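You operate a simulated robot arm through the tools that you are given. There is no shell and no other tool.

You are at the controls of a simulated robot arm. One attempt, no reset.

JOB
Couple the blue hose to the outlet marked clean, at 2 bar.
Fine: green valve shut and its gauge at 0 bar before coupling; valve open at the end, gauge at 2 bar.

Only the result counts: the job must be done as asked and must still hold three seconds after the hand-in. Knocking over, shifting, dropping, spilling or breaking anything else fails it.

ROBOT AND FRAMES
A 6-joint arm with a two-finger gripper on a trunk, on a base that drives. Base frame: it is fixed to the floor where the robot stands at the start and does not move with it; the origin is under the middle of the robot, x ahead of it, y to its left, z up. Readings come in m, rad, newtons and seconds.
It reaches about 1.298 m from its shoulder. Its first joint turns from -2.601 to 2.601 rad. Places, roughly: air valve with the red grip [0.9, 0.5, 1.3]; drain valve [0.9, 0.3, 1.1]; gauge beside the green grip [0.9, -0.1, 0.7]; lock of the air valve [1, 0.5, 1.2]; outlet marked clean [0.9, 0, 0.6]; outlet valve with the green grip [0.9, 0, 0.7]; outlet valve with the orange grip [0.9, -0.3, 0.7]; regulator on the air unit [1, 0.2, 1.4]. Payload 1.57 kg.
The TCP is the grasp point between the finger pads, 0.021 m short of the fingertips. In the tool frame z runs along the fingers and y along their closing line. Largest opening 0.07 m; the body of the gripper starts 0.05 m behind the TCP.
Orientation is that of the tool frame in the base frame, as a unit quaternion [x, y, z, w]. With the fingers straight down and closing along the base's y, the tool's x points along the base's -x, its y along +y and its z along -z.

CONTROLS
- The arm moves only by the tool jog_arm. Its argument "plan" is a list that holds one entry, the list of rows, each a list of 7 numbers: the opening in per cent of the stroke, from 0 (shut) to 100 (fully open), then the shift along the tool's x, y, z in units of 20 mm (1.0 is 20 mm), then the turn, a rotation vector about the tool's x, y, z in units of 6 degrees (1.0 is 6 degrees). In form: [[[fingers, dx, dy, dz, wx, wy, wz], ...]]. A call has 1 to 20 rows; each row shifts and turns the commanded pose from where the row before left it, along the tool's axes as they then stand. A call with a number of a shift or a turn outside -1 to 1 is refused whole. A row lasts 0.2 s, in which the tool goes at most 0.05 m and 0.15 rad; a call with a longer step from one row to the next is refused whole, and so is a gripper value outside its range. A pose out of reach is approached as far as the arm can. The call stops where the force on the tool passes 50 N (or 10 N more than at its start, if that is more) or the arm is blocked; 0.2 s more then pass. The fingers move at their own pace and stop on an object; they squeeze with about 30 N. The grip force told is the motor's: it shows also when the fingers shut on nothing. Time passes only in rows, and 0.2 s behind the last, so rows that do not move let the fingers close. It gives the time, the measured TCP pose, the force on the tool (base axes), the opening and the grip force at its end, in the units of the frame above (readings bear some noise), with the torque about the TCP (base axes, N m) and any sound that the robot's microphone picked up.
- Cameras (640 x 400 px; columns grow to the right, rows downward): "scene" is now at [0.043, 0.1771, 1.6852]; the picture's right is [0.07, -1.00, 0.00], its down [-0.54, -0.04, -0.84] and it looks along [0.84, 0.06, -0.54] (base axes); focal length 275 px, centre (320, 200). "wrist" rides on the gripper at [0.079, 0.004, -0.081] in the tool frame; the picture's right is [-0.05, 1.00, 0.00], its down [-0.67, -0.04, -0.74] and it looks along [-0.74, -0.04, 0.67] (tool axes); focal length 256 px, centre (320, 200). There is no depth. A picture from a camera that has moved, and an enlarged one, comes with that camera's place and axes in the base frame and with its lens.
- camera(camera): a new picture of that camera. The clock stands still meanwhile.
- lift_body(by): slides the trunk up (or, below 0, down) by that many m; the arm and the scene camera ride with it, the base frame stays. It gives what a move gives, with no picture.
- roll_base(legs): drives the robot by 1 to 6 legs, each [ahead, turn to the left] in m and rad, along the robot's own axes; the way and the turn of a leg run together, so that a leg with both is an arc; at most 1.5 m and 3.142 rad a leg. The arm and the cameras ride along, it lands a little off, and it stops where it bumps. It gives what a move gives.
- pan_tilt(pan, tilt): turns the head with the scene camera to pan (to the left, within 2.705 rad either way) and tilt (down, from -0.506 to 1.204), counted from straight ahead of the robot. It gives what a move gives.
- close_up(camera, box): a new picture of the part [left, top, right, bottom] of that camera's present view, enlarged. The clock stands still meanwhile.
- hand_in(): hands the job in; it is judged then, once.

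Nothing tells you exact positions but the pictures and the camera data. Unless the task says otherwise, let go and move clear before handing in.

The tools are called by a JSON object that holds its "method" and its "body". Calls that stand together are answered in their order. jog_arm: Moves the arm, as the interface text tells. Its arguments: {"type":"object","properties":{"plan":{"type":"array","items":{"type":"array","items":{"type":"array","items":{"type":"number"}}}}},"required":["plan"]} The other tools are called the same way: lift_body (by) slides the trunk up or down; roll_base (legs) drives the base; pan_tilt (pan, tilt) turns the head that bears the scene camera; camera (camera) takes a picture; close_up (camera, box) takes an enlarged picture of a part of a camera's view; hand_in () hands the job in.

At the start:

```text
t: 0.0
position: [0.724, -0.116, 1.0009]
tcp_rot: [0.0, 1.0, 0.0, 0.0]
wrist_force: [-0.2, -0.3, -1.4]
wrist_torque: [-0.01, -0.02, -0.03]
opening: 0.07
grasp_force: 0.0
trunk travel left (down, up): [-0.681, 0.289]
robot x, y, heading: [-0.0004, -0.0001, 0.003]
head pan, tilt: [0.07, 0.574]
```

scene: 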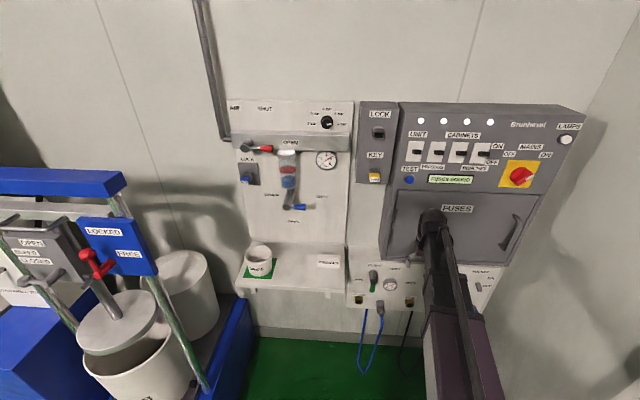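
wrist: 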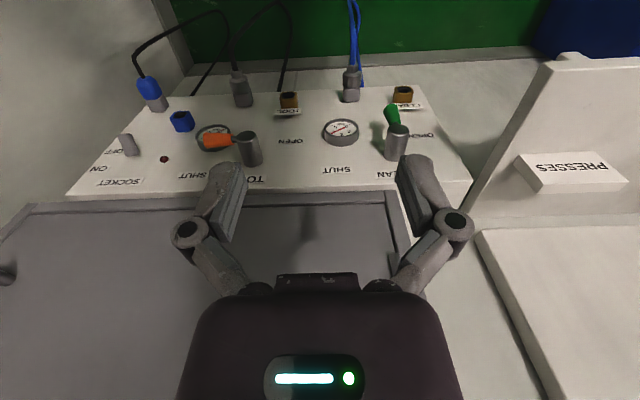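

I see a wall with an air unit (red-grip valve, regulator, gauge), a fuse cabinet, and a lower outlet panel with green and orange valves, with the hoses hanging. I'll take close-ups to read labels and gauges first.

{"method": "close_up", "body": {"camera": "scene", "box": [220, 90, 360, 220]}}

{"method": "close_up", "body": {"camera": "scene", "box": [230, 230, 430, 380]}}

{"method": "close_up", "body": {"camera": "wrist", "box": [280, 60, 480, 200]}}

{"method": "close_up", "body": {"camera": "wrist", "box": [80, 50, 320, 200]}}

{"method": "close_up", "body": {"camera": "scene", "box": [350, 90, 590, 270]}}

```text
3.08 times, centred on (290, 155) of scene
camera zoom: at [0.043, 0.1771, 1.6852], right [0.07, -1.0, 0.0], down [-0.54, -0.04, -0.84], along [0.84, 0.06, -0.54], focal length 846 px, centre (412, 338)
```

zoom: 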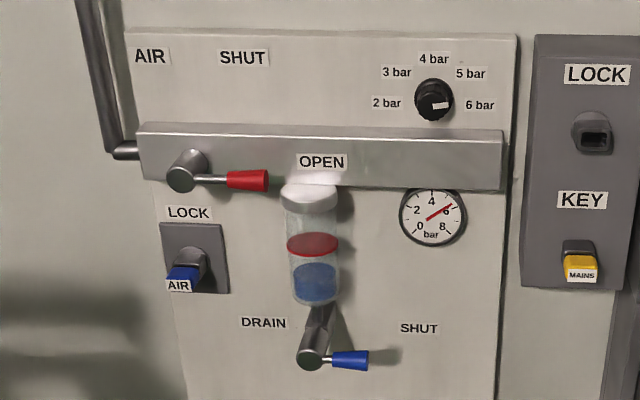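

```text
2.67 times, centred on (330, 305) of scene
camera zoom: at [0.043, 0.1771, 1.6852], right [0.07, -1.0, 0.0], down [-0.54, -0.04, -0.84], along [0.84, 0.06, -0.54], focal length 733 px, centre (293, -80)
```

zoom: 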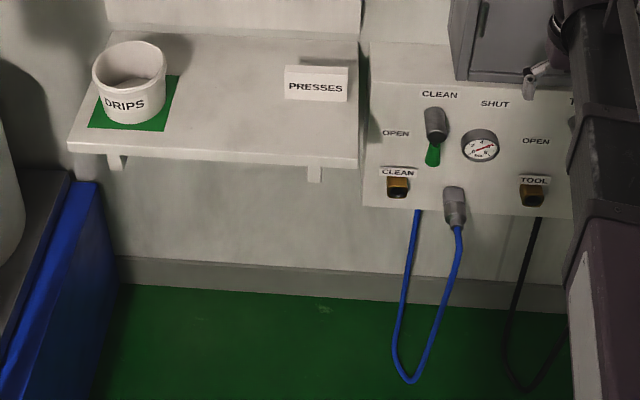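

```text
2.86 times, centred on (380, 130) of wrist
camera zoom: at [0.6457, -0.1117, 1.0817], right [0.05, 1.0, 0.0], down [0.67, -0.04, 0.74], along [0.74, -0.04, -0.67], focal length 731 px, centre (149, 400)
```

zoom: 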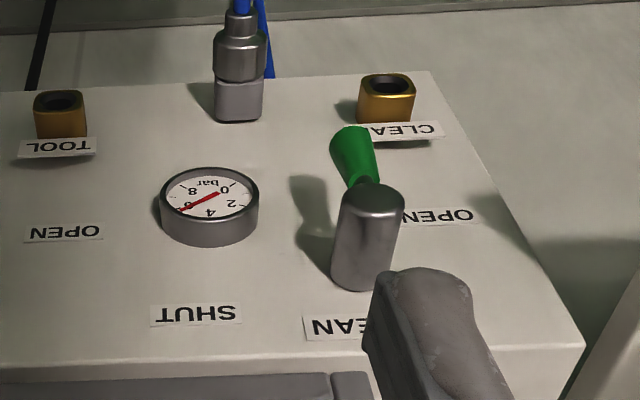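

```text
2.67 times, centred on (200, 125) of wrist
camera zoom: at [0.6457, -0.1117, 1.0817], right [0.05, 1.0, 0.0], down [0.67, -0.04, 0.74], along [0.74, -0.04, -0.67], focal length 683 px, centre (640, 400)
```

zoom: 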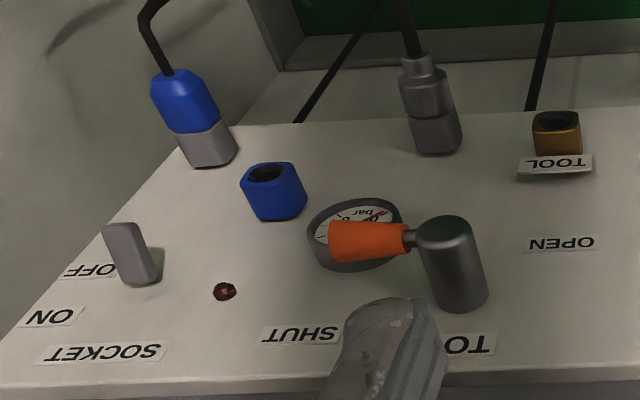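

```text
2.22 times, centred on (470, 180) of scene
camera zoom: at [0.043, 0.1771, 1.6852], right [0.07, -1.0, 0.0], down [-0.54, -0.04, -0.84], along [0.84, 0.06, -0.54], focal length 611 px, centre (-13, 244)
```

zoom: 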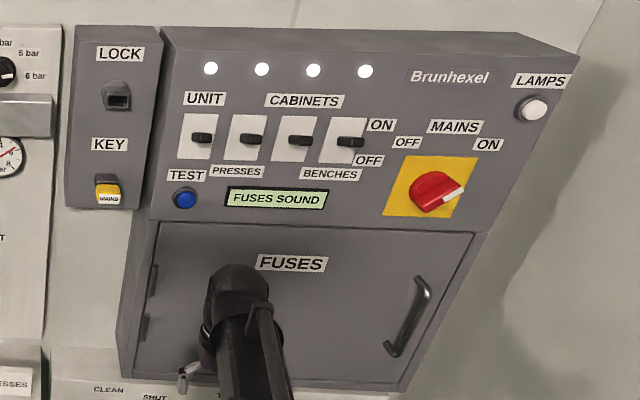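

I see the red air valve at OPEN, the regulator at about 6 bar, the green valve lever pointing down and the blue hose plug parked between the two brass outlets. I'll enlarge the gauges and plugs further, to read them and tell which way the sockets face.

{"method": "close_up", "body": {"camera": "scene", "box": [365, 265, 425, 310]}}

{"method": "close_up", "body": {"camera": "scene", "box": [345, 285, 425, 335]}}

{"method": "close_up", "body": {"camera": "scene", "box": [300, 100, 356, 175]}}

{"method": "close_up", "body": {"camera": "wrist", "box": [320, 60, 440, 170]}}

{"method": "close_up", "body": {"camera": "wrist", "box": [185, 110, 265, 170]}}

```text
8.89 times, centred on (395, 288) of scene
camera zoom: at [0.043, 0.1771, 1.6852], right [0.07, -1.0, 0.0], down [-0.54, -0.04, -0.84], along [0.84, 0.06, -0.54], focal length 2444 px, centre (-347, -578)
```

zoom: 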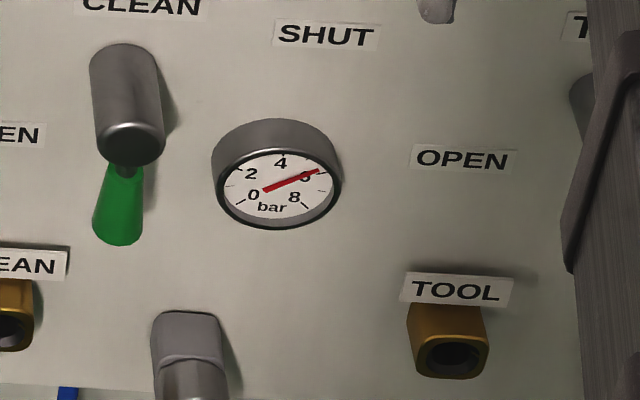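

```text
8.00 times, centred on (385, 310) of scene
camera zoom: at [0.043, 0.1771, 1.6852], right [0.07, -1.0, 0.0], down [-0.54, -0.04, -0.84], along [0.84, 0.06, -0.54], focal length 2199 px, centre (-200, -680)
```

zoom: 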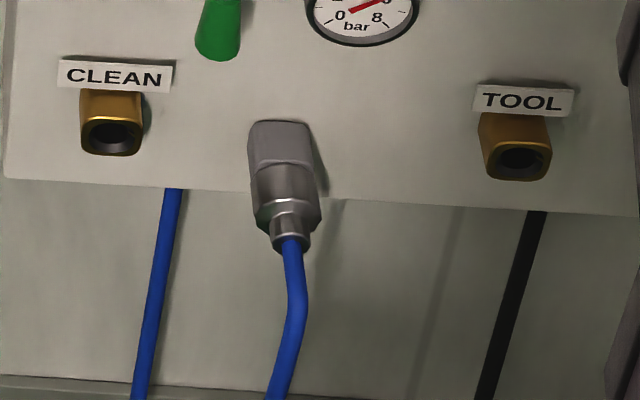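

```text
5.33 times, centred on (328, 138) of scene
camera zoom: at [0.043, 0.1771, 1.6852], right [0.07, -1.0, 0.0], down [-0.54, -0.04, -0.84], along [0.84, 0.06, -0.54], focal length 1466 px, centre (277, 533)
```

zoom: 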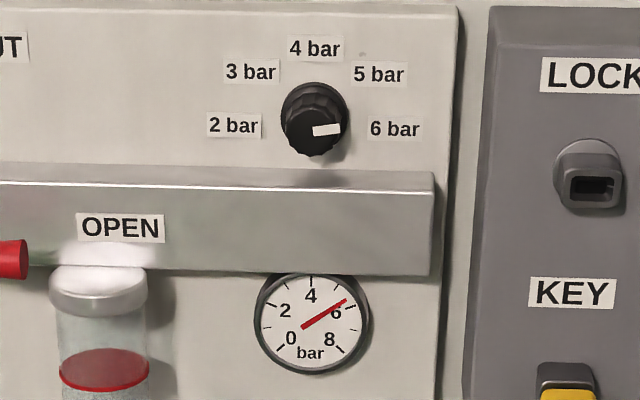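

```text
3.64 times, centred on (380, 115) of wrist
camera zoom: at [0.6457, -0.1117, 1.0817], right [0.05, 1.0, 0.0], down [0.67, -0.04, 0.74], along [0.74, -0.04, -0.67], focal length 931 px, centre (102, 509)
```

zoom: 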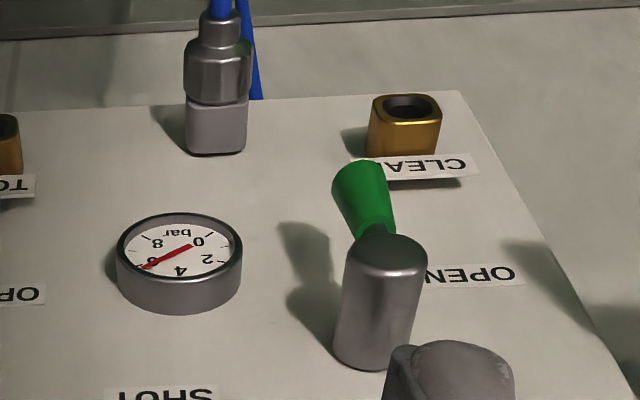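

```text
6.67 times, centred on (225, 140) of wrist
camera zoom: at [0.6457, -0.1117, 1.0817], right [0.05, 1.0, 0.0], down [0.67, -0.04, 0.74], along [0.74, -0.04, -0.67], focal length 1707 px, centre (953, 600)
```

zoom: 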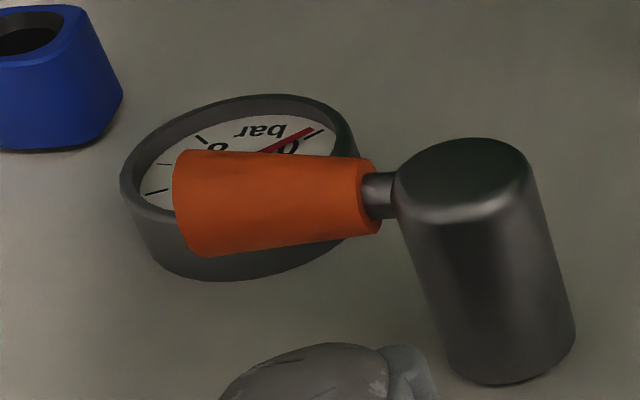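

The gauge beside the green valve reads about 6 bar, so the green valve is open. Its lever points down, while the orange valve (gauge near 0) points right for SHUT. The outlets and the parked blue plug stick straight out of a vertical panel. I'll draw the arm back and lower the trunk for better views.

{"method": "jog_arm", "body": {"plan": [[[100, 1, 0, 0, 0, 0, 0], [100, 1, 0, 0, 0, 0, 0], [100, 1, 0, 0, 0, 0, 0], [100, 1, 0, 0, 0, 0, 0], [100, 1, 0, 0, 0, 0, 0], [100, 1, 0, 0, 0, 0, 0], [100, 1, 0, 0, 0, 0, 0]]]}}

{"method": "lift_body", "body": {"by": -0.3}}

{"method": "camera", "body": {"camera": "scene"}}

{"method": "camera", "body": {"camera": "wrist"}}

```text
t: 1.6
position: [0.5847, -0.1153, 0.9996]
tcp_rot: [-0.001, 1.0, 0.0, 0.0]
wrist_force: [0.9, -0.2, 0.7]
wrist_torque: [0.0, 0.01, -0.03]
opening: 0.0699
grasp_force: 0.0
trunk travel left (down, up): [-0.681, 0.289]
robot x, y, heading: [-0.0024, 0.0018, 0.0]
head pan, tilt: [0.07, 0.574]
```

```text
t: 4.6
position: [0.5857, -0.1155, 0.7003]
tcp_rot: [0.0, 1.0, 0.0, 0.0]
wrist_force: [0.6, -0.6, -0.3]
wrist_torque: [-0.01, 0.0, -0.01]
opening: 0.0699
grasp_force: 0.0
trunk travel left (down, up): [-0.381, 0.589]
robot x, y, heading: [0.0019, -0.0001, -0.0]
head pan, tilt: [0.07, 0.574]
```

```text
taken
camera scene: at [0.0429, 0.1771, 1.3852], right [0.07, -1.0, 0.0], down [-0.54, -0.04, -0.84], along [0.84, 0.06, -0.54], focal length 275 px, centre (320, 200)
```

scene: 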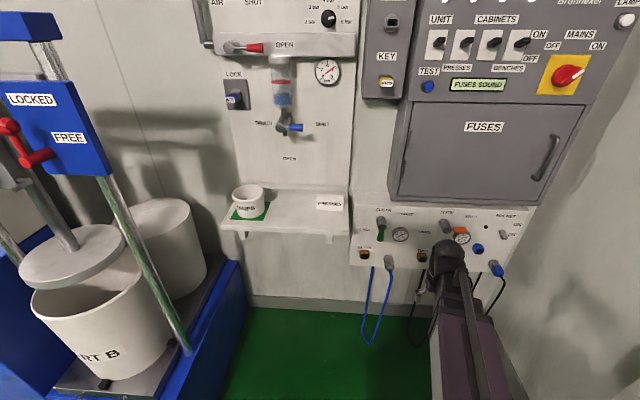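

```text
taken
camera wrist: at [0.5059, -0.1115, 0.7817], right [0.05, 1.0, 0.0], down [0.67, -0.04, 0.74], along [0.74, -0.04, -0.67], focal length 256 px, centre (320, 200)
```

wrist: 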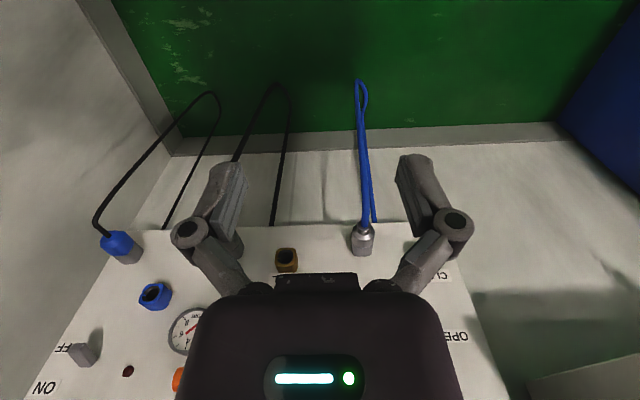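

The panel is vertical with its sockets facing me. I'll pitch the gripper forward about 42° so the wrist camera looks straight at the panel.

{"method": "jog_arm", "body": {"plan": [[[100, 0, 0, 0, 0, -1, 0], [100, 0, 0, 0, 0, -1, 0], [100, 0, 0, 0, 0, -1, 0], [100, 0, 0, 0, 0, -1, 0], [100, 0, 0, 0, 0, -1, 0], [100, 0, 0, 0, 0, -1, 0], [100, 0, 0, 0, 0, -1, 0]]]}}

{"method": "camera", "body": {"camera": "wrist"}}

{"method": "close_up", "body": {"camera": "scene", "box": [340, 190, 540, 315]}}

```text
t: 6.2
position: [0.6443, -0.1306, 0.7489]
tcp_rot: [0.0, 0.933, 0.0, 0.359]
wrist_force: [0.1, -0.8, -1.1]
wrist_torque: [0.01, 0.02, 0.02]
opening: 0.0702
grasp_force: 0.1
out of reach, approached as far as the arm can: row 2, 3, 4, 5, 6, 7
trunk travel left (down, up): [-0.381, 0.589]
robot x, y, heading: [-0.0046, 0.0009, -0.003]
head pan, tilt: [0.07, 0.574]
```

```text
taken
camera wrist: at [0.5314, -0.1275, 0.7556], right [0.04, 1.0, 0.04], down [0.0, -0.04, 1.0], along [1.0, -0.04, 0.0], focal length 256 px, centre (320, 200)
```

wrist: 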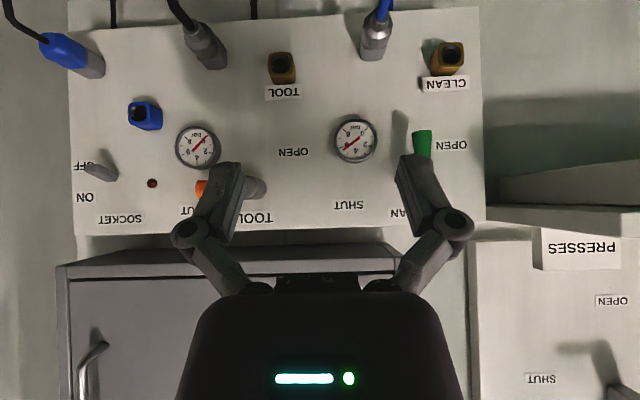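

```text
3.20 times, centred on (440, 252) of scene
camera zoom: at [0.0429, 0.1771, 1.3852], right [0.07, -1.0, 0.0], down [-0.54, -0.04, -0.84], along [0.84, 0.06, -0.54], focal length 880 px, centre (-64, 32)
```

zoom: 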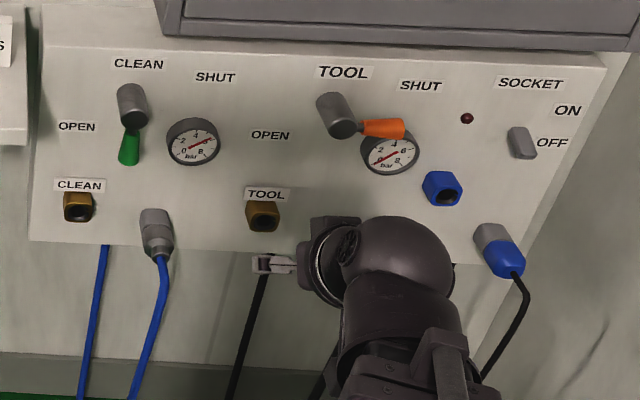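

The wrist camera now looks squarely at the panel, upside down. I put the clean outlet near (0.92, 0.05, 0.55), the blue plug near (0.89, -0.055, 0.53) and the green lever's pivot near (0.89, 0.0, 0.73), pointing down. I'll close the fingers and go forward in a small step to check the commanded pose.

{"method": "jog_arm", "body": {"plan": [[[0, -0.74, 0, 0.67, 0, 0, 0], [0, -0.74, 0, 0.67, 0, 0, 0], [0, -0.74, 0, 0.67, 0, 0, 0], [0, -0.74, 0, 0.67, 0, 0, 0], [0, -0.74, 0, 0.67, 0, 0, 0]]]}}

{"method": "camera", "body": {"camera": "wrist"}}

```text
t: 7.4
position: [0.7456, -0.1296, 0.7469]
tcp_rot: [0.001, 0.934, 0.0, 0.357]
wrist_force: [-0.1, -0.4, 0.0]
wrist_torque: [0.0, 0.02, -0.01]
opening: 0.0
grasp_force: 28.6
trunk travel left (down, up): [-0.381, 0.589]
robot x, y, heading: [-0.0033, -0.0044, 0.002]
head pan, tilt: [0.07, 0.574]
```

```text
taken
camera wrist: at [0.6323, -0.1266, 0.7555], right [0.04, 1.0, 0.04], down [0.0, -0.04, 1.0], along [1.0, -0.04, 0.0], focal length 256 px, centre (320, 200)
```

wrist: 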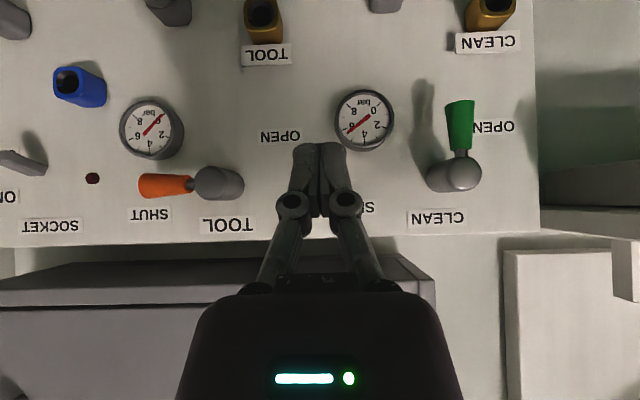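

Commanded poses follow from the measured pose. The lever's pivot is now near (0.87, -0.005, 0.735) and its handle hangs down to z≈0.668. I'll pitch the tool further to about 66° and move the closed fingers to the left of the lever, still 0.12 m out from it.

{"method": "jog_arm", "body": {"plan": [[[0, 0, 1, 0, 0, -1, 0], [0, 0, 1, 0, 0, -1, 0], [0, 0, 1, 0, 0, -1, 0], [0, 0, 1, 0, 0, -1, 0], [0, 0.57, 1, 0.25, 0, 0, 0], [0, 0.57, 1, 0.25, 0, 0, 0], [0, 0.57, 1, 0.25, 0, 0, 0], [0, 0.57, 1, 0.25, 0, 0, 0], [0, 0, 0.25, 0, 0, 0, 0]]]}}

{"method": "camera", "body": {"camera": "wrist"}}

{"method": "close_up", "body": {"camera": "scene", "box": [340, 190, 500, 290]}}

```text
t: 9.4
position: [0.7448, 0.0324, 0.8099]
tcp_rot: [0.0, 0.839, 0.0, 0.545]
wrist_force: [0.1, 0.4, 0.6]
wrist_torque: [0.01, 0.03, 0.02]
opening: 0.0
grasp_force: 28.6
out of reach, approached as far as the arm can: row 1, 2, 3, 4, 5, 6, 7, 8
trunk travel left (down, up): [-0.381, 0.589]
robot x, y, heading: [0.0005, 0.0011, 0.001]
head pan, tilt: [0.07, 0.574]
```

```text
taken
camera wrist: at [0.6391, 0.0364, 0.7715], right [0.02, 1.0, 0.05], down [-0.41, -0.04, 0.91], along [0.91, -0.04, 0.41], focal length 256 px, centre (320, 200)
```

wrist: 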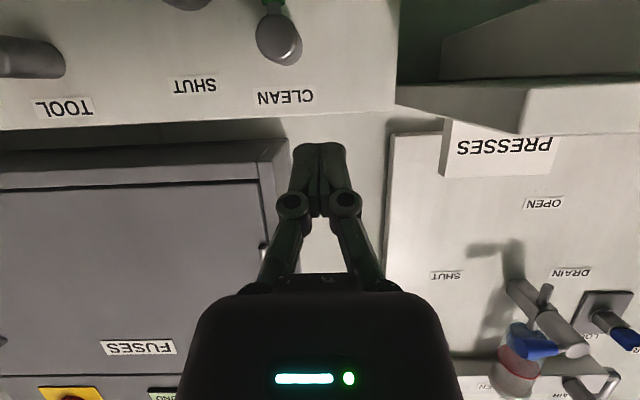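

```text
4.00 times, centred on (420, 240) of scene
camera zoom: at [0.0429, 0.1772, 1.3852], right [0.07, -1.0, 0.0], down [-0.54, -0.04, -0.84], along [0.84, 0.06, -0.54], focal length 1100 px, centre (-80, 40)
```

zoom: 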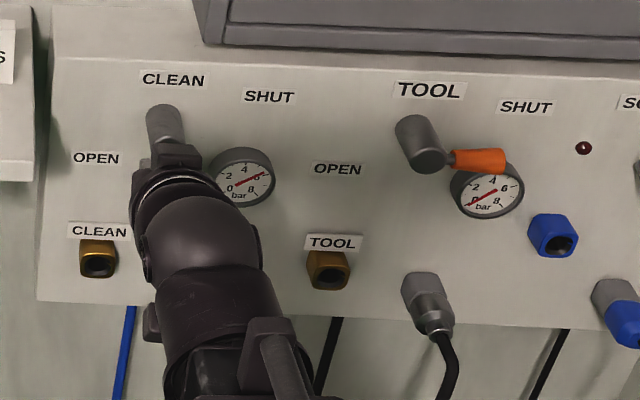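

The arm can't hold that pitch so low and so close to the trunk; it ended at z=0.81. I'll lower the trunk by 0.2 m to put the work in comfortable reach.

{"method": "lift_body", "body": {"by": -0.2}}

{"method": "jog_arm", "body": {"plan": [[[0, -0.73, 0, -0.33, 0, 0, 0], [0, -0.73, 0, -0.33, 0, 0, 0], [0, -0.73, 0, -0.33, 0, 0, 0], [0, -0.73, 0, -0.33, 0, 0, 0]]]}}

{"method": "camera", "body": {"camera": "wrist"}}

{"method": "camera", "body": {"camera": "scene"}}

```text
t: 11.6
position: [0.7445, 0.0335, 0.61]
tcp_rot: [0.0, 0.839, 0.0, 0.545]
wrist_force: [0.2, 0.8, -0.1]
wrist_torque: [0.0, 0.0, 0.0]
opening: 0.0
grasp_force: 28.5
trunk travel left (down, up): [-0.181, 0.789]
robot x, y, heading: [0.0031, 0.005, 0.001]
head pan, tilt: [0.07, 0.574]
```

```text
t: 12.6
position: [0.7451, 0.0327, 0.6114]
tcp_rot: [0.0, 0.838, 0.0, 0.545]
wrist_force: [0.2, -0.3, 0.8]
wrist_torque: [-0.01, 0.0, 0.01]
opening: 0.0
grasp_force: 28.3
out of reach, approached as far as the arm can: row 1, 2, 3, 4
trunk travel left (down, up): [-0.181, 0.789]
robot x, y, heading: [-0.0014, -0.0003, -0.003]
head pan, tilt: [0.07, 0.574]
```

```text
taken
camera wrist: at [0.6391, 0.0363, 0.5715], right [0.02, 1.0, 0.05], down [-0.41, -0.04, 0.91], along [0.91, -0.04, 0.41], focal length 256 px, centre (320, 200)
```

wrist: 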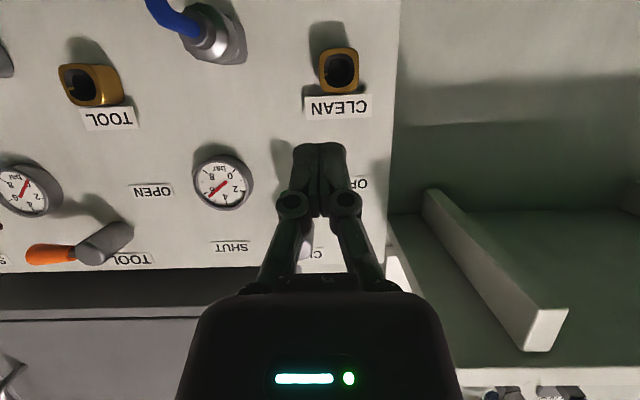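

```text
taken
camera scene: at [0.043, 0.1771, 1.1852], right [0.07, -1.0, 0.0], down [-0.54, -0.04, -0.84], along [0.84, 0.06, -0.54], focal length 275 px, centre (320, 200)
```

scene: 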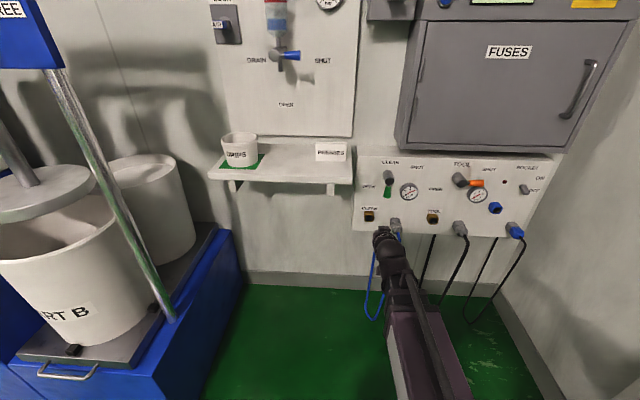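

The arm refuses to move at this pitch, so it sits too close to its own base. I want to back the robot off a little; first I'll look behind it.

{"method": "pan_tilt", "body": {"pan": 2.6, "tilt": 0.7}}

{"method": "camera", "body": {"camera": "scene"}}

{"method": "pan_tilt", "body": {"pan": -2.6, "tilt": 0.7}}

{"method": "camera", "body": {"camera": "scene"}}

{"method": "pan_tilt", "body": {"pan": 0.0, "tilt": 0.5}}

```text
t: 14.9
position: [0.7452, 0.0323, 0.6111]
tcp_rot: [0.0, 0.838, 0.0, 0.546]
wrist_force: [-0.4, 0.4, -0.5]
wrist_torque: [0.0, 0.04, -0.01]
opening: 0.0
grasp_force: 28.9
trunk travel left (down, up): [-0.181, 0.789]
robot x, y, heading: [-0.0013, -0.0015, -0.0]
head pan, tilt: [2.601, 0.7]
```

```text
taken
camera scene: at [-0.1188, 0.2147, 1.1742], right [0.52, 0.86, 0.0], down [0.55, -0.33, -0.76], along [-0.66, 0.39, -0.64], focal length 275 px, centre (320, 200)
```

scene: 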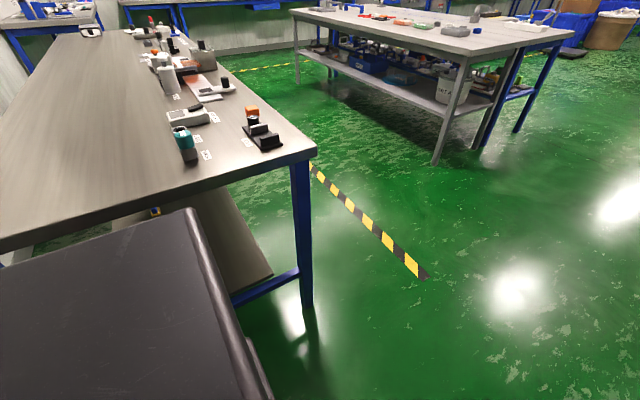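

```text
t: 18.9
position: [0.7444, 0.0322, 0.61]
tcp_rot: [0.0, 0.839, 0.0, 0.545]
wrist_force: [-0.4, -0.3, -0.2]
wrist_torque: [-0.01, -0.02, 0.01]
opening: 0.0
grasp_force: 29.3
trunk travel left (down, up): [-0.181, 0.789]
robot x, y, heading: [0.0047, 0.0001, 0.005]
head pan, tilt: [-2.601, 0.7]
```

```text
taken
camera scene: at [-0.1188, 0.1272, 1.1742], right [-0.52, 0.86, 0.0], down [0.55, 0.33, -0.76], along [-0.66, -0.39, -0.64], focal length 275 px, centre (320, 200)
```

scene: 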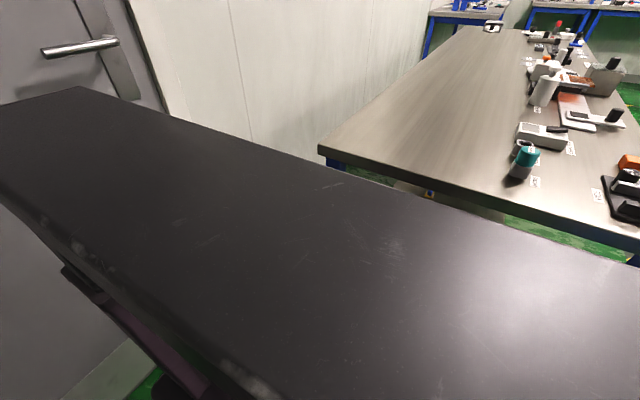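

```text
t: 21.3
position: [0.7457, 0.0315, 0.6103]
tcp_rot: [0.0, 0.839, 0.0, 0.545]
wrist_force: [0.2, 0.1, 0.5]
wrist_torque: [-0.04, -0.04, 0.0]
opening: 0.0
grasp_force: 28.2
trunk travel left (down, up): [-0.181, 0.789]
robot x, y, heading: [-0.0029, -0.0022, 0.003]
head pan, tilt: [0.0, 0.499]
```

Behind me there is a workbench with its near edge around x≈-0.76, and the robot's body reaches back to about x≈-0.35. Backing off 0.2 m is safe and gives the arm more room.

{"method": "roll_base", "body": {"legs": [[-0.2, 0]]}}

{"method": "jog_arm", "body": {"plan": [[[0, -0.5, 0, 0.8, 0, 0, 0], [0, -0.5, 0, 0.8, 0, 0, 0], [0, -0.5, 0, 0.8, 0, 0, 0], [0, -0.5, 0, 0.8, 0, 0, 0]]]}}

{"method": "camera", "body": {"camera": "wrist"}}

{"method": "camera", "body": {"camera": "scene"}}

```text
t: 23.1
position: [0.5413, 0.0329, 0.6101]
tcp_rot: [0.0, 0.839, 0.0, 0.545]
wrist_force: [-0.2, 0.0, 0.1]
wrist_torque: [-0.02, 0.03, -0.01]
opening: 0.0
grasp_force: 28.5
trunk travel left (down, up): [-0.181, 0.789]
robot x, y, heading: [-0.2031, 0.0022, 0.001]
head pan, tilt: [0.0, 0.499]
```

```text
t: 24.1
position: [0.6172, 0.0321, 0.6108]
tcp_rot: [0.0, 0.838, 0.0, 0.545]
wrist_force: [0.4, 0.2, 0.2]
wrist_torque: [-0.02, 0.01, 0.0]
opening: 0.0
grasp_force: 28.4
out of reach, approached as far as the arm can: row 2, 4
trunk travel left (down, up): [-0.181, 0.789]
robot x, y, heading: [-0.2024, 0.0062, 0.002]
head pan, tilt: [0.0, 0.499]
```

```text
taken
camera wrist: at [0.5118, 0.0363, 0.5717], right [0.02, 1.0, 0.05], down [-0.41, -0.04, 0.91], along [0.91, -0.04, 0.41], focal length 256 px, centre (320, 200)
```

wrist: 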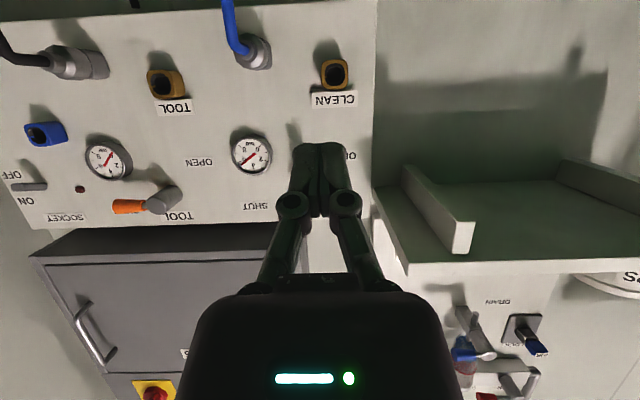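

```text
taken
camera scene: at [-0.1587, 0.1709, 1.1919], right [0.0, -1.0, 0.0], down [-0.48, 0.0, -0.88], along [0.88, 0.0, -0.48], focal length 275 px, centre (320, 200)
```

scene: 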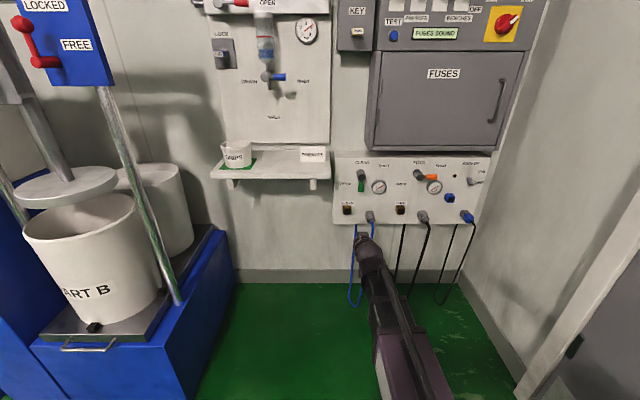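

Forward motion works again. I'll head for (0.78, 0.04, 0.69), left of the green lever and still in front of it.

{"method": "jog_arm", "body": {"plan": [[[0, -0.4, 0, 0.9, 0, 0, 0], [0, -0.4, 0, 0.9, 0, 0, 0], [0, -0.4, 0, 0.9, 0, 0, 0], [0, -0.4, 0, 0.9, 0, 0, 0], [0, -0.9, 0.1, 0.37, 0, 0, 0], [0, -0.9, 0.1, 0.37, 0, 0, 0], [0, -0.9, 0.1, 0.37, 0, 0, 0], [0, -0.9, 0.1, 0.37, 0, 0, 0]]]}}

{"method": "camera", "body": {"camera": "wrist"}}

{"method": "close_up", "body": {"camera": "scene", "box": [320, 140, 480, 240]}}

```text
t: 25.9
position: [0.7538, 0.0398, 0.6104]
tcp_rot: [-0.001, 0.838, 0.001, 0.545]
wrist_force: [-0.8, 0.1, -0.4]
wrist_torque: [-0.03, -0.01, 0.02]
opening: 0.0001
grasp_force: 28.3
out of reach, approached as far as the arm can: row 5, 6, 7, 8
trunk travel left (down, up): [-0.181, 0.789]
robot x, y, heading: [-0.2065, -0.0019, 0.002]
head pan, tilt: [0.0, 0.499]
```

```text
taken
camera wrist: at [0.6472, 0.044, 0.5716], right [0.02, 1.0, 0.05], down [-0.41, -0.04, 0.91], along [0.91, -0.04, 0.41], focal length 256 px, centre (320, 200)
```

wrist: 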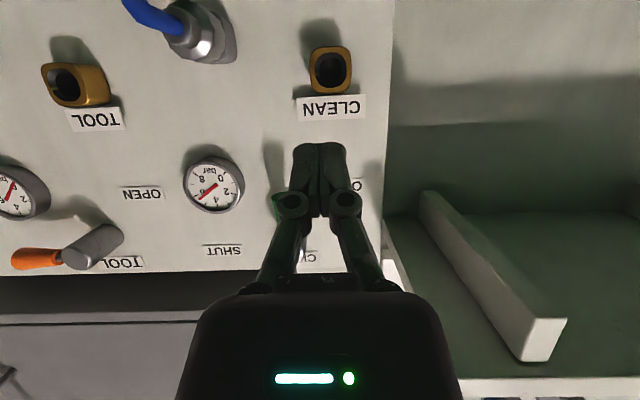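

```text
4.00 times, centred on (400, 190) of scene
camera zoom: at [-0.1586, 0.1709, 1.1919], right [0.0, -1.0, 0.0], down [-0.48, 0.0, -0.88], along [0.88, 0.0, -0.48], focal length 1100 px, centre (0, 240)
```

zoom: 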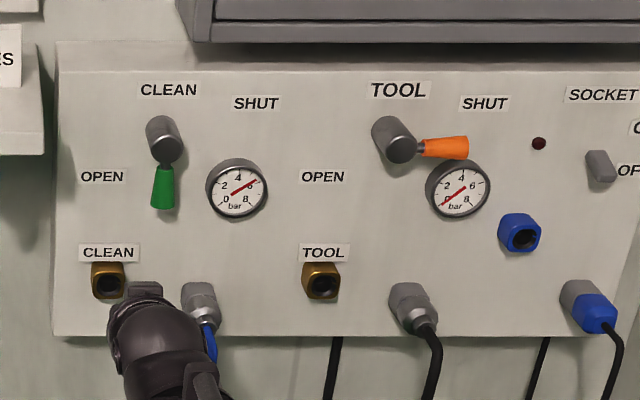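

The arm slides forward fine, but every row that rises at this pitch is refused. I'll test a short drop and then a rise to learn what limits it.

{"method": "jog_arm", "body": {"plan": [[[0, 0.91, 0, 0.41, 0, 0, 0], [0, 0.91, 0, 0.41, 0, 0, 0]]]}}

{"method": "jog_arm", "body": {"plan": [[[0, -0.91, 0, -0.41, 0, 0, 0], [0, -0.91, 0, -0.41, 0, 0, 0], [0, -0.91, 0, -0.41, 0, 0, 0]]]}}

{"method": "jog_arm", "body": {"plan": [[[0, 0, 0, 0, 0, 1, 0], [0, 0, 0, 0, 0, 1, 0]]]}}

```text
t: 26.5
position: [0.7531, 0.0402, 0.6098]
tcp_rot: [0.0, 0.838, 0.0, 0.545]
wrist_force: [-0.1, 0.5, -0.4]
wrist_torque: [-0.01, -0.01, -0.03]
opening: 0.0
grasp_force: 28.5
out of reach, approached as far as the arm can: row 1, 2
trunk travel left (down, up): [-0.181, 0.789]
robot x, y, heading: [-0.208, -0.0037, 0.005]
head pan, tilt: [0.0, 0.499]
```

```text
t: 27.3
position: [0.7528, 0.0403, 0.6104]
tcp_rot: [0.0, 0.838, 0.0, 0.545]
wrist_force: [0.2, 0.1, -1.1]
wrist_torque: [0.0, 0.0, 0.01]
opening: 0.0
grasp_force: 29.0
out of reach, approached as far as the arm can: row 1, 2, 3
trunk travel left (down, up): [-0.181, 0.789]
robot x, y, heading: [-0.202, -0.0019, -0.004]
head pan, tilt: [0.0, 0.499]
```

```text
t: 27.9
position: [0.7532, 0.0401, 0.5764]
tcp_rot: [0.0, 0.891, 0.0, 0.454]
wrist_force: [-0.8, -0.3, -0.1]
wrist_torque: [-0.05, 0.0, 0.01]
opening: 0.0001
grasp_force: 28.6
out of reach, approached as far as the arm can: row 1, 2
trunk travel left (down, up): [-0.181, 0.789]
robot x, y, heading: [-0.2031, -0.0021, 0.003]
head pan, tilt: [0.0, 0.499]
```

The wrist height is fixed to the trunk: TCP z is the trunk offset + 1.185 − 0.185·cos(pitch), so height comes only from lift_body and pitch. I'll pitch the tool to horizontal, which at this trunk height puts it at z≈0.685, level with the green handle.

{"method": "jog_arm", "body": {"plan": [[[0, 0, 0, 0, 0, -1, 0], [0, 0, 0, 0, 0, -1, 0], [0, 0, 0, 0, 0, -1, 0], [0, 0, 0, 0, 0, -1, 0], [0, 0, 0, 0, 0, -1, 0], [0, 0, 0, 0, 0, -1, 0]]]}}

{"method": "camera", "body": {"camera": "wrist"}}

{"method": "close_up", "body": {"camera": "scene", "box": [320, 140, 480, 240]}}

```text
t: 29.3
position: [0.753, 0.0391, 0.6778]
tcp_rot: [0.002, 0.722, -0.001, 0.692]
wrist_force: [0.0, 0.2, -0.3]
wrist_torque: [-0.01, -0.02, 0.03]
opening: 0.0
grasp_force: 28.1
out of reach, approached as far as the arm can: row 1, 2, 3, 4, 5, 6
trunk travel left (down, up): [-0.181, 0.789]
robot x, y, heading: [-0.2068, 0.0017, 0.005]
head pan, tilt: [0.0, 0.499]
```

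```text
taken
camera wrist: at [0.6682, 0.0436, 0.6029], right [0.01, 1.0, 0.05], down [-0.72, -0.03, 0.7], along [0.7, -0.05, 0.71], focal length 256 px, centre (320, 200)
```

wrist: 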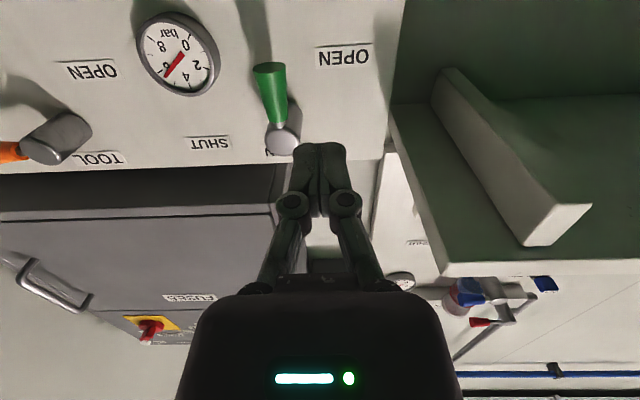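

```text
4.00 times, centred on (400, 190) of scene
camera zoom: at [-0.1586, 0.1709, 1.1919], right [0.0, -1.0, 0.0], down [-0.48, 0.0, -0.88], along [0.88, 0.0, -0.48], focal length 1100 px, centre (0, 240)
```

zoom: 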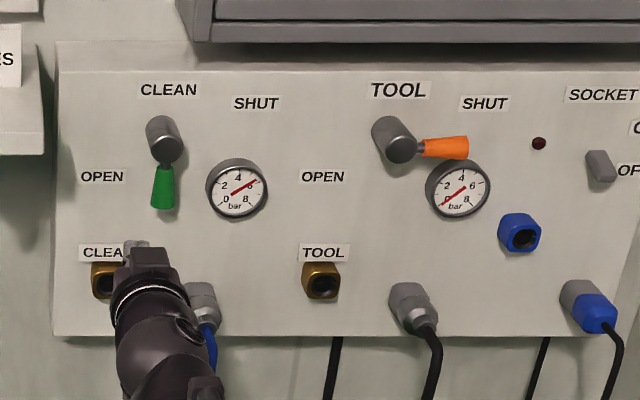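

The tool is now level with the handle at z≈0.678, and the lever sits at y≈0 with its axis at x≈0.88. I'll move the closed fingers forward to x≈0.87, on the left side of the handle.

{"method": "jog_arm", "body": {"plan": [[[0, -0.04, 0.05, 0.97, 0, 0, 0], [0, -0.04, 0.05, 0.97, 0, 0, 0], [0, -0.04, 0.05, 0.97, 0, 0, 0], [0, -0.04, 0.05, 0.97, 0, 0, 0], [0, -0.04, 0, 0.97, 0, 0, 0], [0, -0.04, 0, 0.97, 0, 0, 0]]]}}

{"method": "camera", "body": {"camera": "wrist"}}

{"method": "close_up", "body": {"camera": "scene", "box": [320, 140, 480, 240]}}

```text
t: 30.7
position: [0.8663, 0.0425, 0.6862]
tcp_rot: [0.0, 0.706, 0.0, 0.708]
wrist_force: [-1.0, -0.2, -0.2]
wrist_torque: [0.0, -0.03, -0.01]
opening: 0.0001
grasp_force: 28.7
out of reach, approached as far as the arm can: row 1
trunk travel left (down, up): [-0.181, 0.789]
robot x, y, heading: [-0.2027, -0.0016, 0.002]
head pan, tilt: [0.0, 0.499]
```

```text
taken
camera wrist: at [0.7863, 0.046, 0.6076], right [0.0, 1.0, 0.05], down [-0.75, -0.04, 0.66], along [0.67, -0.04, 0.75], focal length 256 px, centre (320, 200)
```

wrist: 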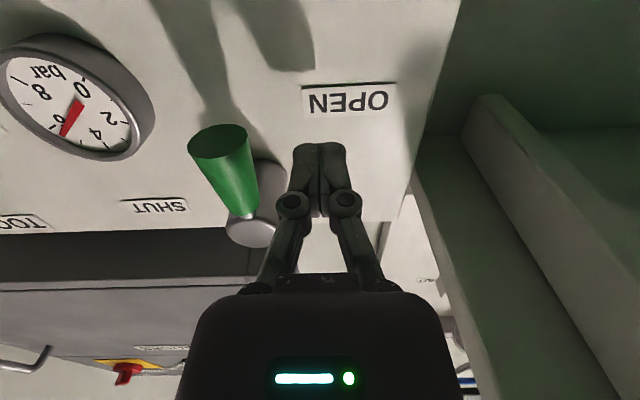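

```text
4.00 times, centred on (400, 190) of scene
camera zoom: at [-0.1586, 0.1709, 1.1919], right [0.0, -1.0, 0.0], down [-0.48, 0.0, -0.88], along [0.88, 0.0, -0.48], focal length 1100 px, centre (0, 240)
```

zoom: 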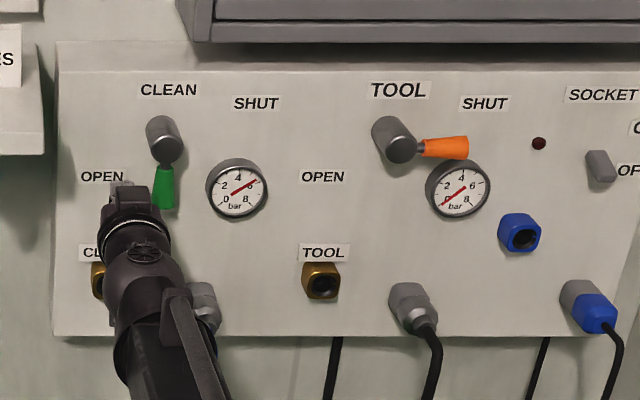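

The fingers are left of the handle and overlap it in depth. I'll push right (-y) gently by 0.05 m to swing the lever part way.

{"method": "jog_arm", "body": {"plan": [[[0, 0, -0.5, 0, 0, 0, 0], [0, 0, -0.5, 0, 0, 0, 0], [0, 0, -0.5, 0, 0, 0, 0], [0, 0, -0.5, 0, 0, 0, 0], [0, 0, -0.5, 0, 0, 0, 0]]]}}

{"method": "camera", "body": {"camera": "wrist"}}

{"method": "close_up", "body": {"camera": "scene", "box": [320, 140, 480, 240]}}

```text
t: 31.9
position: [0.8672, -0.004, 0.6858]
tcp_rot: [0.0, 0.707, -0.001, 0.707]
wrist_force: [0.3, 0.5, -0.1]
wrist_torque: [-0.01, -0.01, -0.02]
opening: 0.0
grasp_force: 28.9
out of reach, approached as far as the arm can: row 5
trunk travel left (down, up): [-0.181, 0.789]
robot x, y, heading: [-0.2019, -0.0008, -0.005]
head pan, tilt: [0.0, 0.499]
```

```text
taken
camera wrist: at [0.7862, -0.0005, 0.6072], right [0.0, 1.0, 0.05], down [-0.74, -0.04, 0.67], along [0.67, -0.04, 0.74], focal length 256 px, centre (320, 200)
```

wrist: 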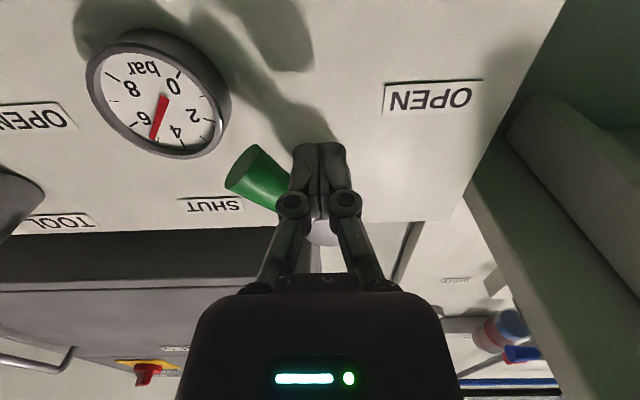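

```text
4.00 times, centred on (400, 190) of scene
camera zoom: at [-0.1585, 0.171, 1.1919], right [0.0, -1.0, 0.0], down [-0.48, 0.0, -0.88], along [0.88, 0.0, -0.48], focal length 1100 px, centre (0, 240)
```

zoom: 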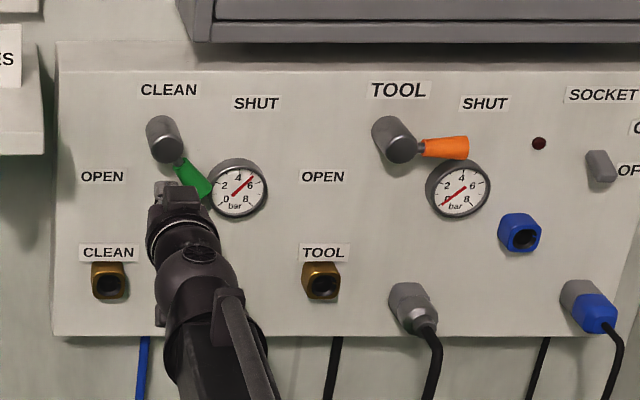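

The lever swung about 40° and the gauge began to fall, so right is indeed SHUT. I'll drop 0.04 m, slide under the handle, and then raise the trunk to lift the lever to horizontal.

{"method": "lift_body", "body": {"by": -0.042}}

{"method": "jog_arm", "body": {"plan": [[[0, 0, -0.5, 0, 0, 0, 0], [0, 0, -0.5, 0, 0, 0, 0], [0, 0, -0.5, 0, 0, 0, 0], [0, 0, -0.5, 0, 0, 0, 0]]]}}

{"method": "camera", "body": {"camera": "wrist"}}

{"method": "close_up", "body": {"camera": "scene", "box": [320, 140, 480, 240]}}

```text
t: 32.8
position: [0.8669, -0.0036, 0.644]
tcp_rot: [0.0, 0.707, 0.0, 0.707]
wrist_force: [1.0, -0.3, -0.1]
wrist_torque: [-0.03, 0.01, 0.05]
opening: 0.0
grasp_force: 28.9
trunk travel left (down, up): [-0.139, 0.831]
robot x, y, heading: [-0.2042, -0.0016, 0.002]
head pan, tilt: [0.0, 0.499]
```

```text
t: 33.8
position: [0.8683, -0.0432, 0.6446]
tcp_rot: [0.0, 0.707, 0.0, 0.707]
wrist_force: [-0.1, 0.1, 0.3]
wrist_torque: [0.0, -0.02, 0.02]
opening: 0.0001
grasp_force: 28.2
trunk travel left (down, up): [-0.139, 0.831]
robot x, y, heading: [-0.2038, 0.0016, 0.002]
head pan, tilt: [0.0, 0.499]
```

```text
taken
camera wrist: at [0.7864, -0.0399, 0.5652], right [0.0, 1.0, 0.05], down [-0.74, -0.04, 0.67], along [0.67, -0.04, 0.74], focal length 256 px, centre (320, 200)
```

wrist: 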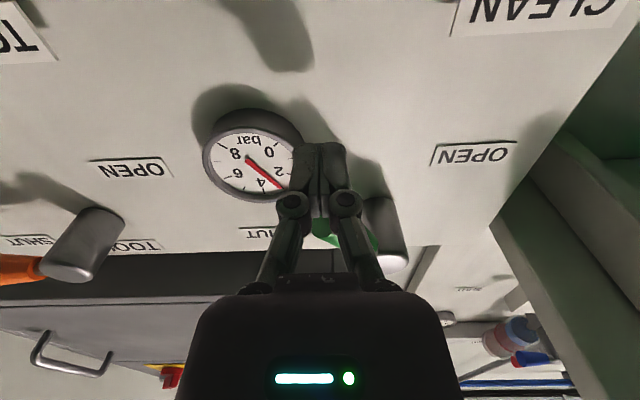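

```text
4.00 times, centred on (400, 190) of scene
camera zoom: at [-0.1585, 0.171, 1.1499], right [0.0, -1.0, 0.0], down [-0.48, 0.0, -0.88], along [0.88, 0.0, -0.48], focal length 1100 px, centre (0, 240)
```

zoom: 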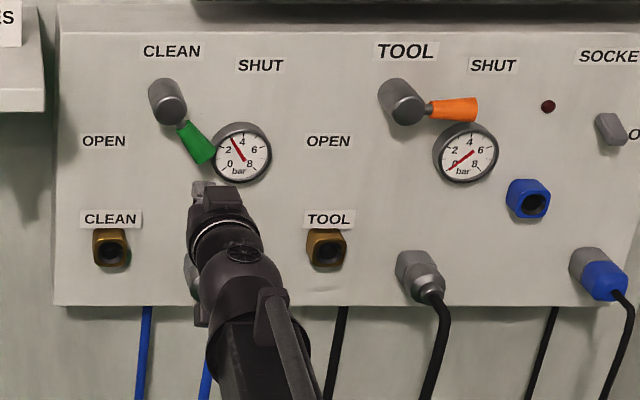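

The fingers are under the handle and the gauge is already bleeding down. I'll raise the trunk 0.05 m now.

{"method": "lift_body", "body": {"by": 0.05}}

{"method": "camera", "body": {"camera": "wrist"}}

{"method": "close_up", "body": {"camera": "scene", "box": [320, 140, 480, 240]}}

```text
t: 34.7
position: [0.8672, -0.0444, 0.6935]
tcp_rot: [-0.001, 0.707, 0.001, 0.707]
wrist_force: [-0.1, 1.3, 0.3]
wrist_torque: [-0.03, -0.04, 0.04]
opening: 0.0
grasp_force: 29.2
trunk travel left (down, up): [-0.189, 0.781]
robot x, y, heading: [-0.202, -0.0012, -0.003]
head pan, tilt: [0.0, 0.499]
```

```text
taken
camera wrist: at [0.7864, -0.0398, 0.6153], right [0.0, 1.0, 0.05], down [-0.74, -0.04, 0.67], along [0.67, -0.04, 0.74], focal length 256 px, centre (320, 200)
```

wrist: 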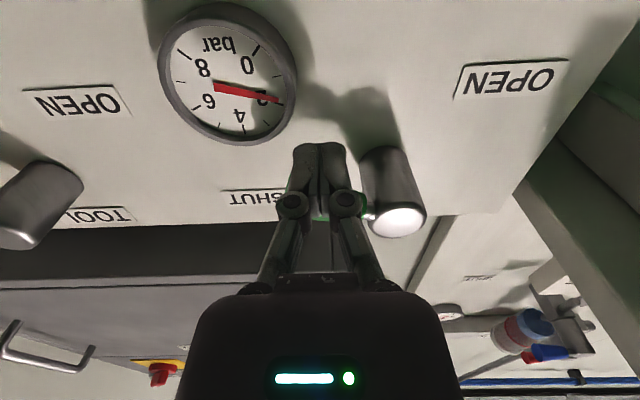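

```text
4.00 times, centred on (400, 190) of scene
camera zoom: at [-0.1585, 0.1709, 1.2], right [0.0, -1.0, 0.0], down [-0.48, 0.0, -0.88], along [0.88, 0.0, -0.48], focal length 1100 px, centre (0, 240)
```

zoom: 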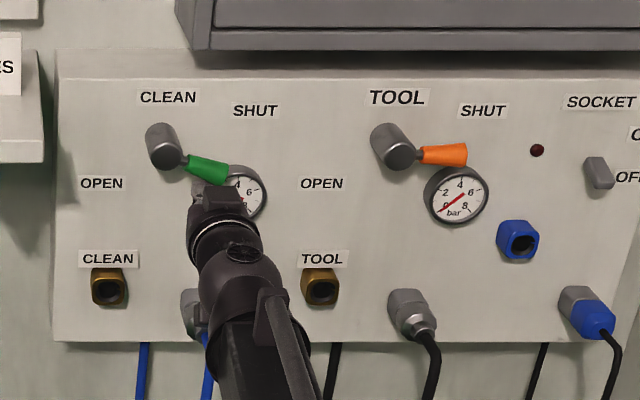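

The lever is at about 75°. I'll lift another 0.013 m and watch the force.

{"method": "lift_body", "body": {"by": 0.013}}

{"method": "close_up", "body": {"camera": "scene", "box": [340, 150, 450, 220]}}

```text
t: 35.3
position: [0.8666, -0.0431, 0.7073]
tcp_rot: [0.0, 0.707, 0.0, 0.707]
wrist_force: [0.3, -0.4, -0.6]
wrist_torque: [0.0, -0.04, 0.02]
opening: 0.0
grasp_force: 29.0
trunk travel left (down, up): [-0.202, 0.768]
robot x, y, heading: [-0.2014, 0.001, 0.002]
head pan, tilt: [0.0, 0.499]
```

```text
5.71 times, centred on (395, 185) of scene
camera zoom: at [-0.1585, 0.1709, 1.213], right [0.0, -1.0, 0.0], down [-0.48, 0.0, -0.88], along [0.88, 0.0, -0.48], focal length 1571 px, centre (-109, 286)
```

zoom: 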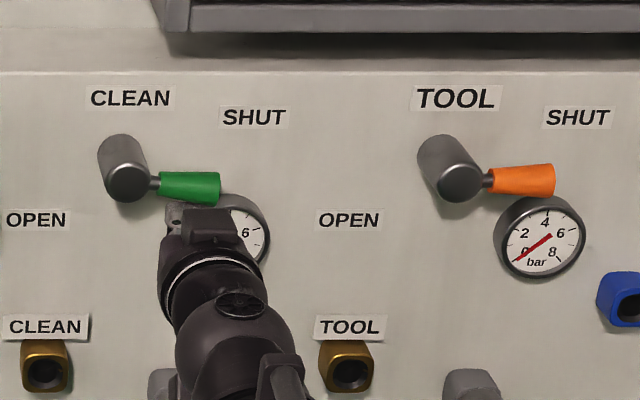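

It is almost level, matching the orange lever. I'll give one more small lift to seat it.

{"method": "lift_body", "body": {"by": 0.005}}

{"method": "close_up", "body": {"camera": "scene", "box": [340, 150, 450, 220]}}

{"method": "camera", "body": {"camera": "wrist"}}

```text
t: 35.8
position: [0.8678, -0.0429, 0.7112]
tcp_rot: [-0.001, 0.707, 0.001, 0.707]
wrist_force: [-0.1, -0.7, 0.7]
wrist_torque: [-0.01, -0.01, 0.01]
opening: 0.0
grasp_force: 28.8
trunk travel left (down, up): [-0.207, 0.763]
robot x, y, heading: [-0.2019, -0.0013, -0.005]
head pan, tilt: [0.0, 0.499]
```

```text
5.71 times, centred on (395, 185) of scene
camera zoom: at [-0.1585, 0.1709, 1.2179], right [0.0, -1.0, 0.0], down [-0.48, 0.0, -0.88], along [0.88, 0.0, -0.48], focal length 1571 px, centre (-109, 286)
```

zoom: 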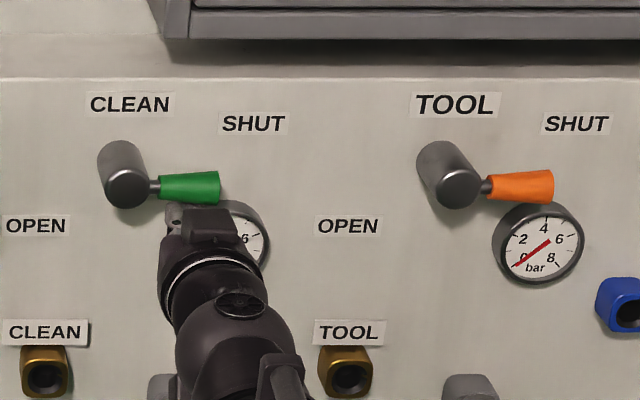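

```text
taken
camera wrist: at [0.7864, -0.04, 0.6332], right [0.0, 1.0, 0.05], down [-0.74, -0.04, 0.67], along [0.67, -0.04, 0.74], focal length 256 px, centre (320, 200)
```

wrist: 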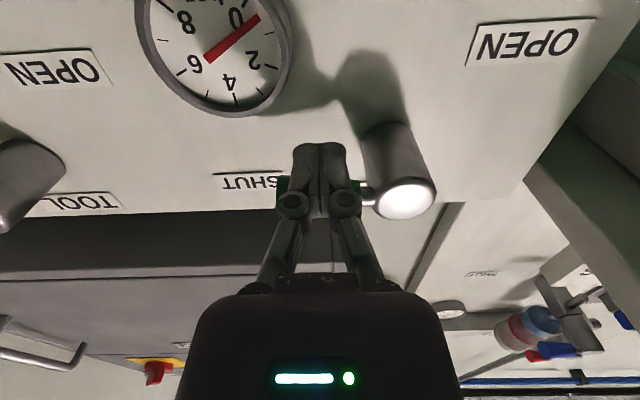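

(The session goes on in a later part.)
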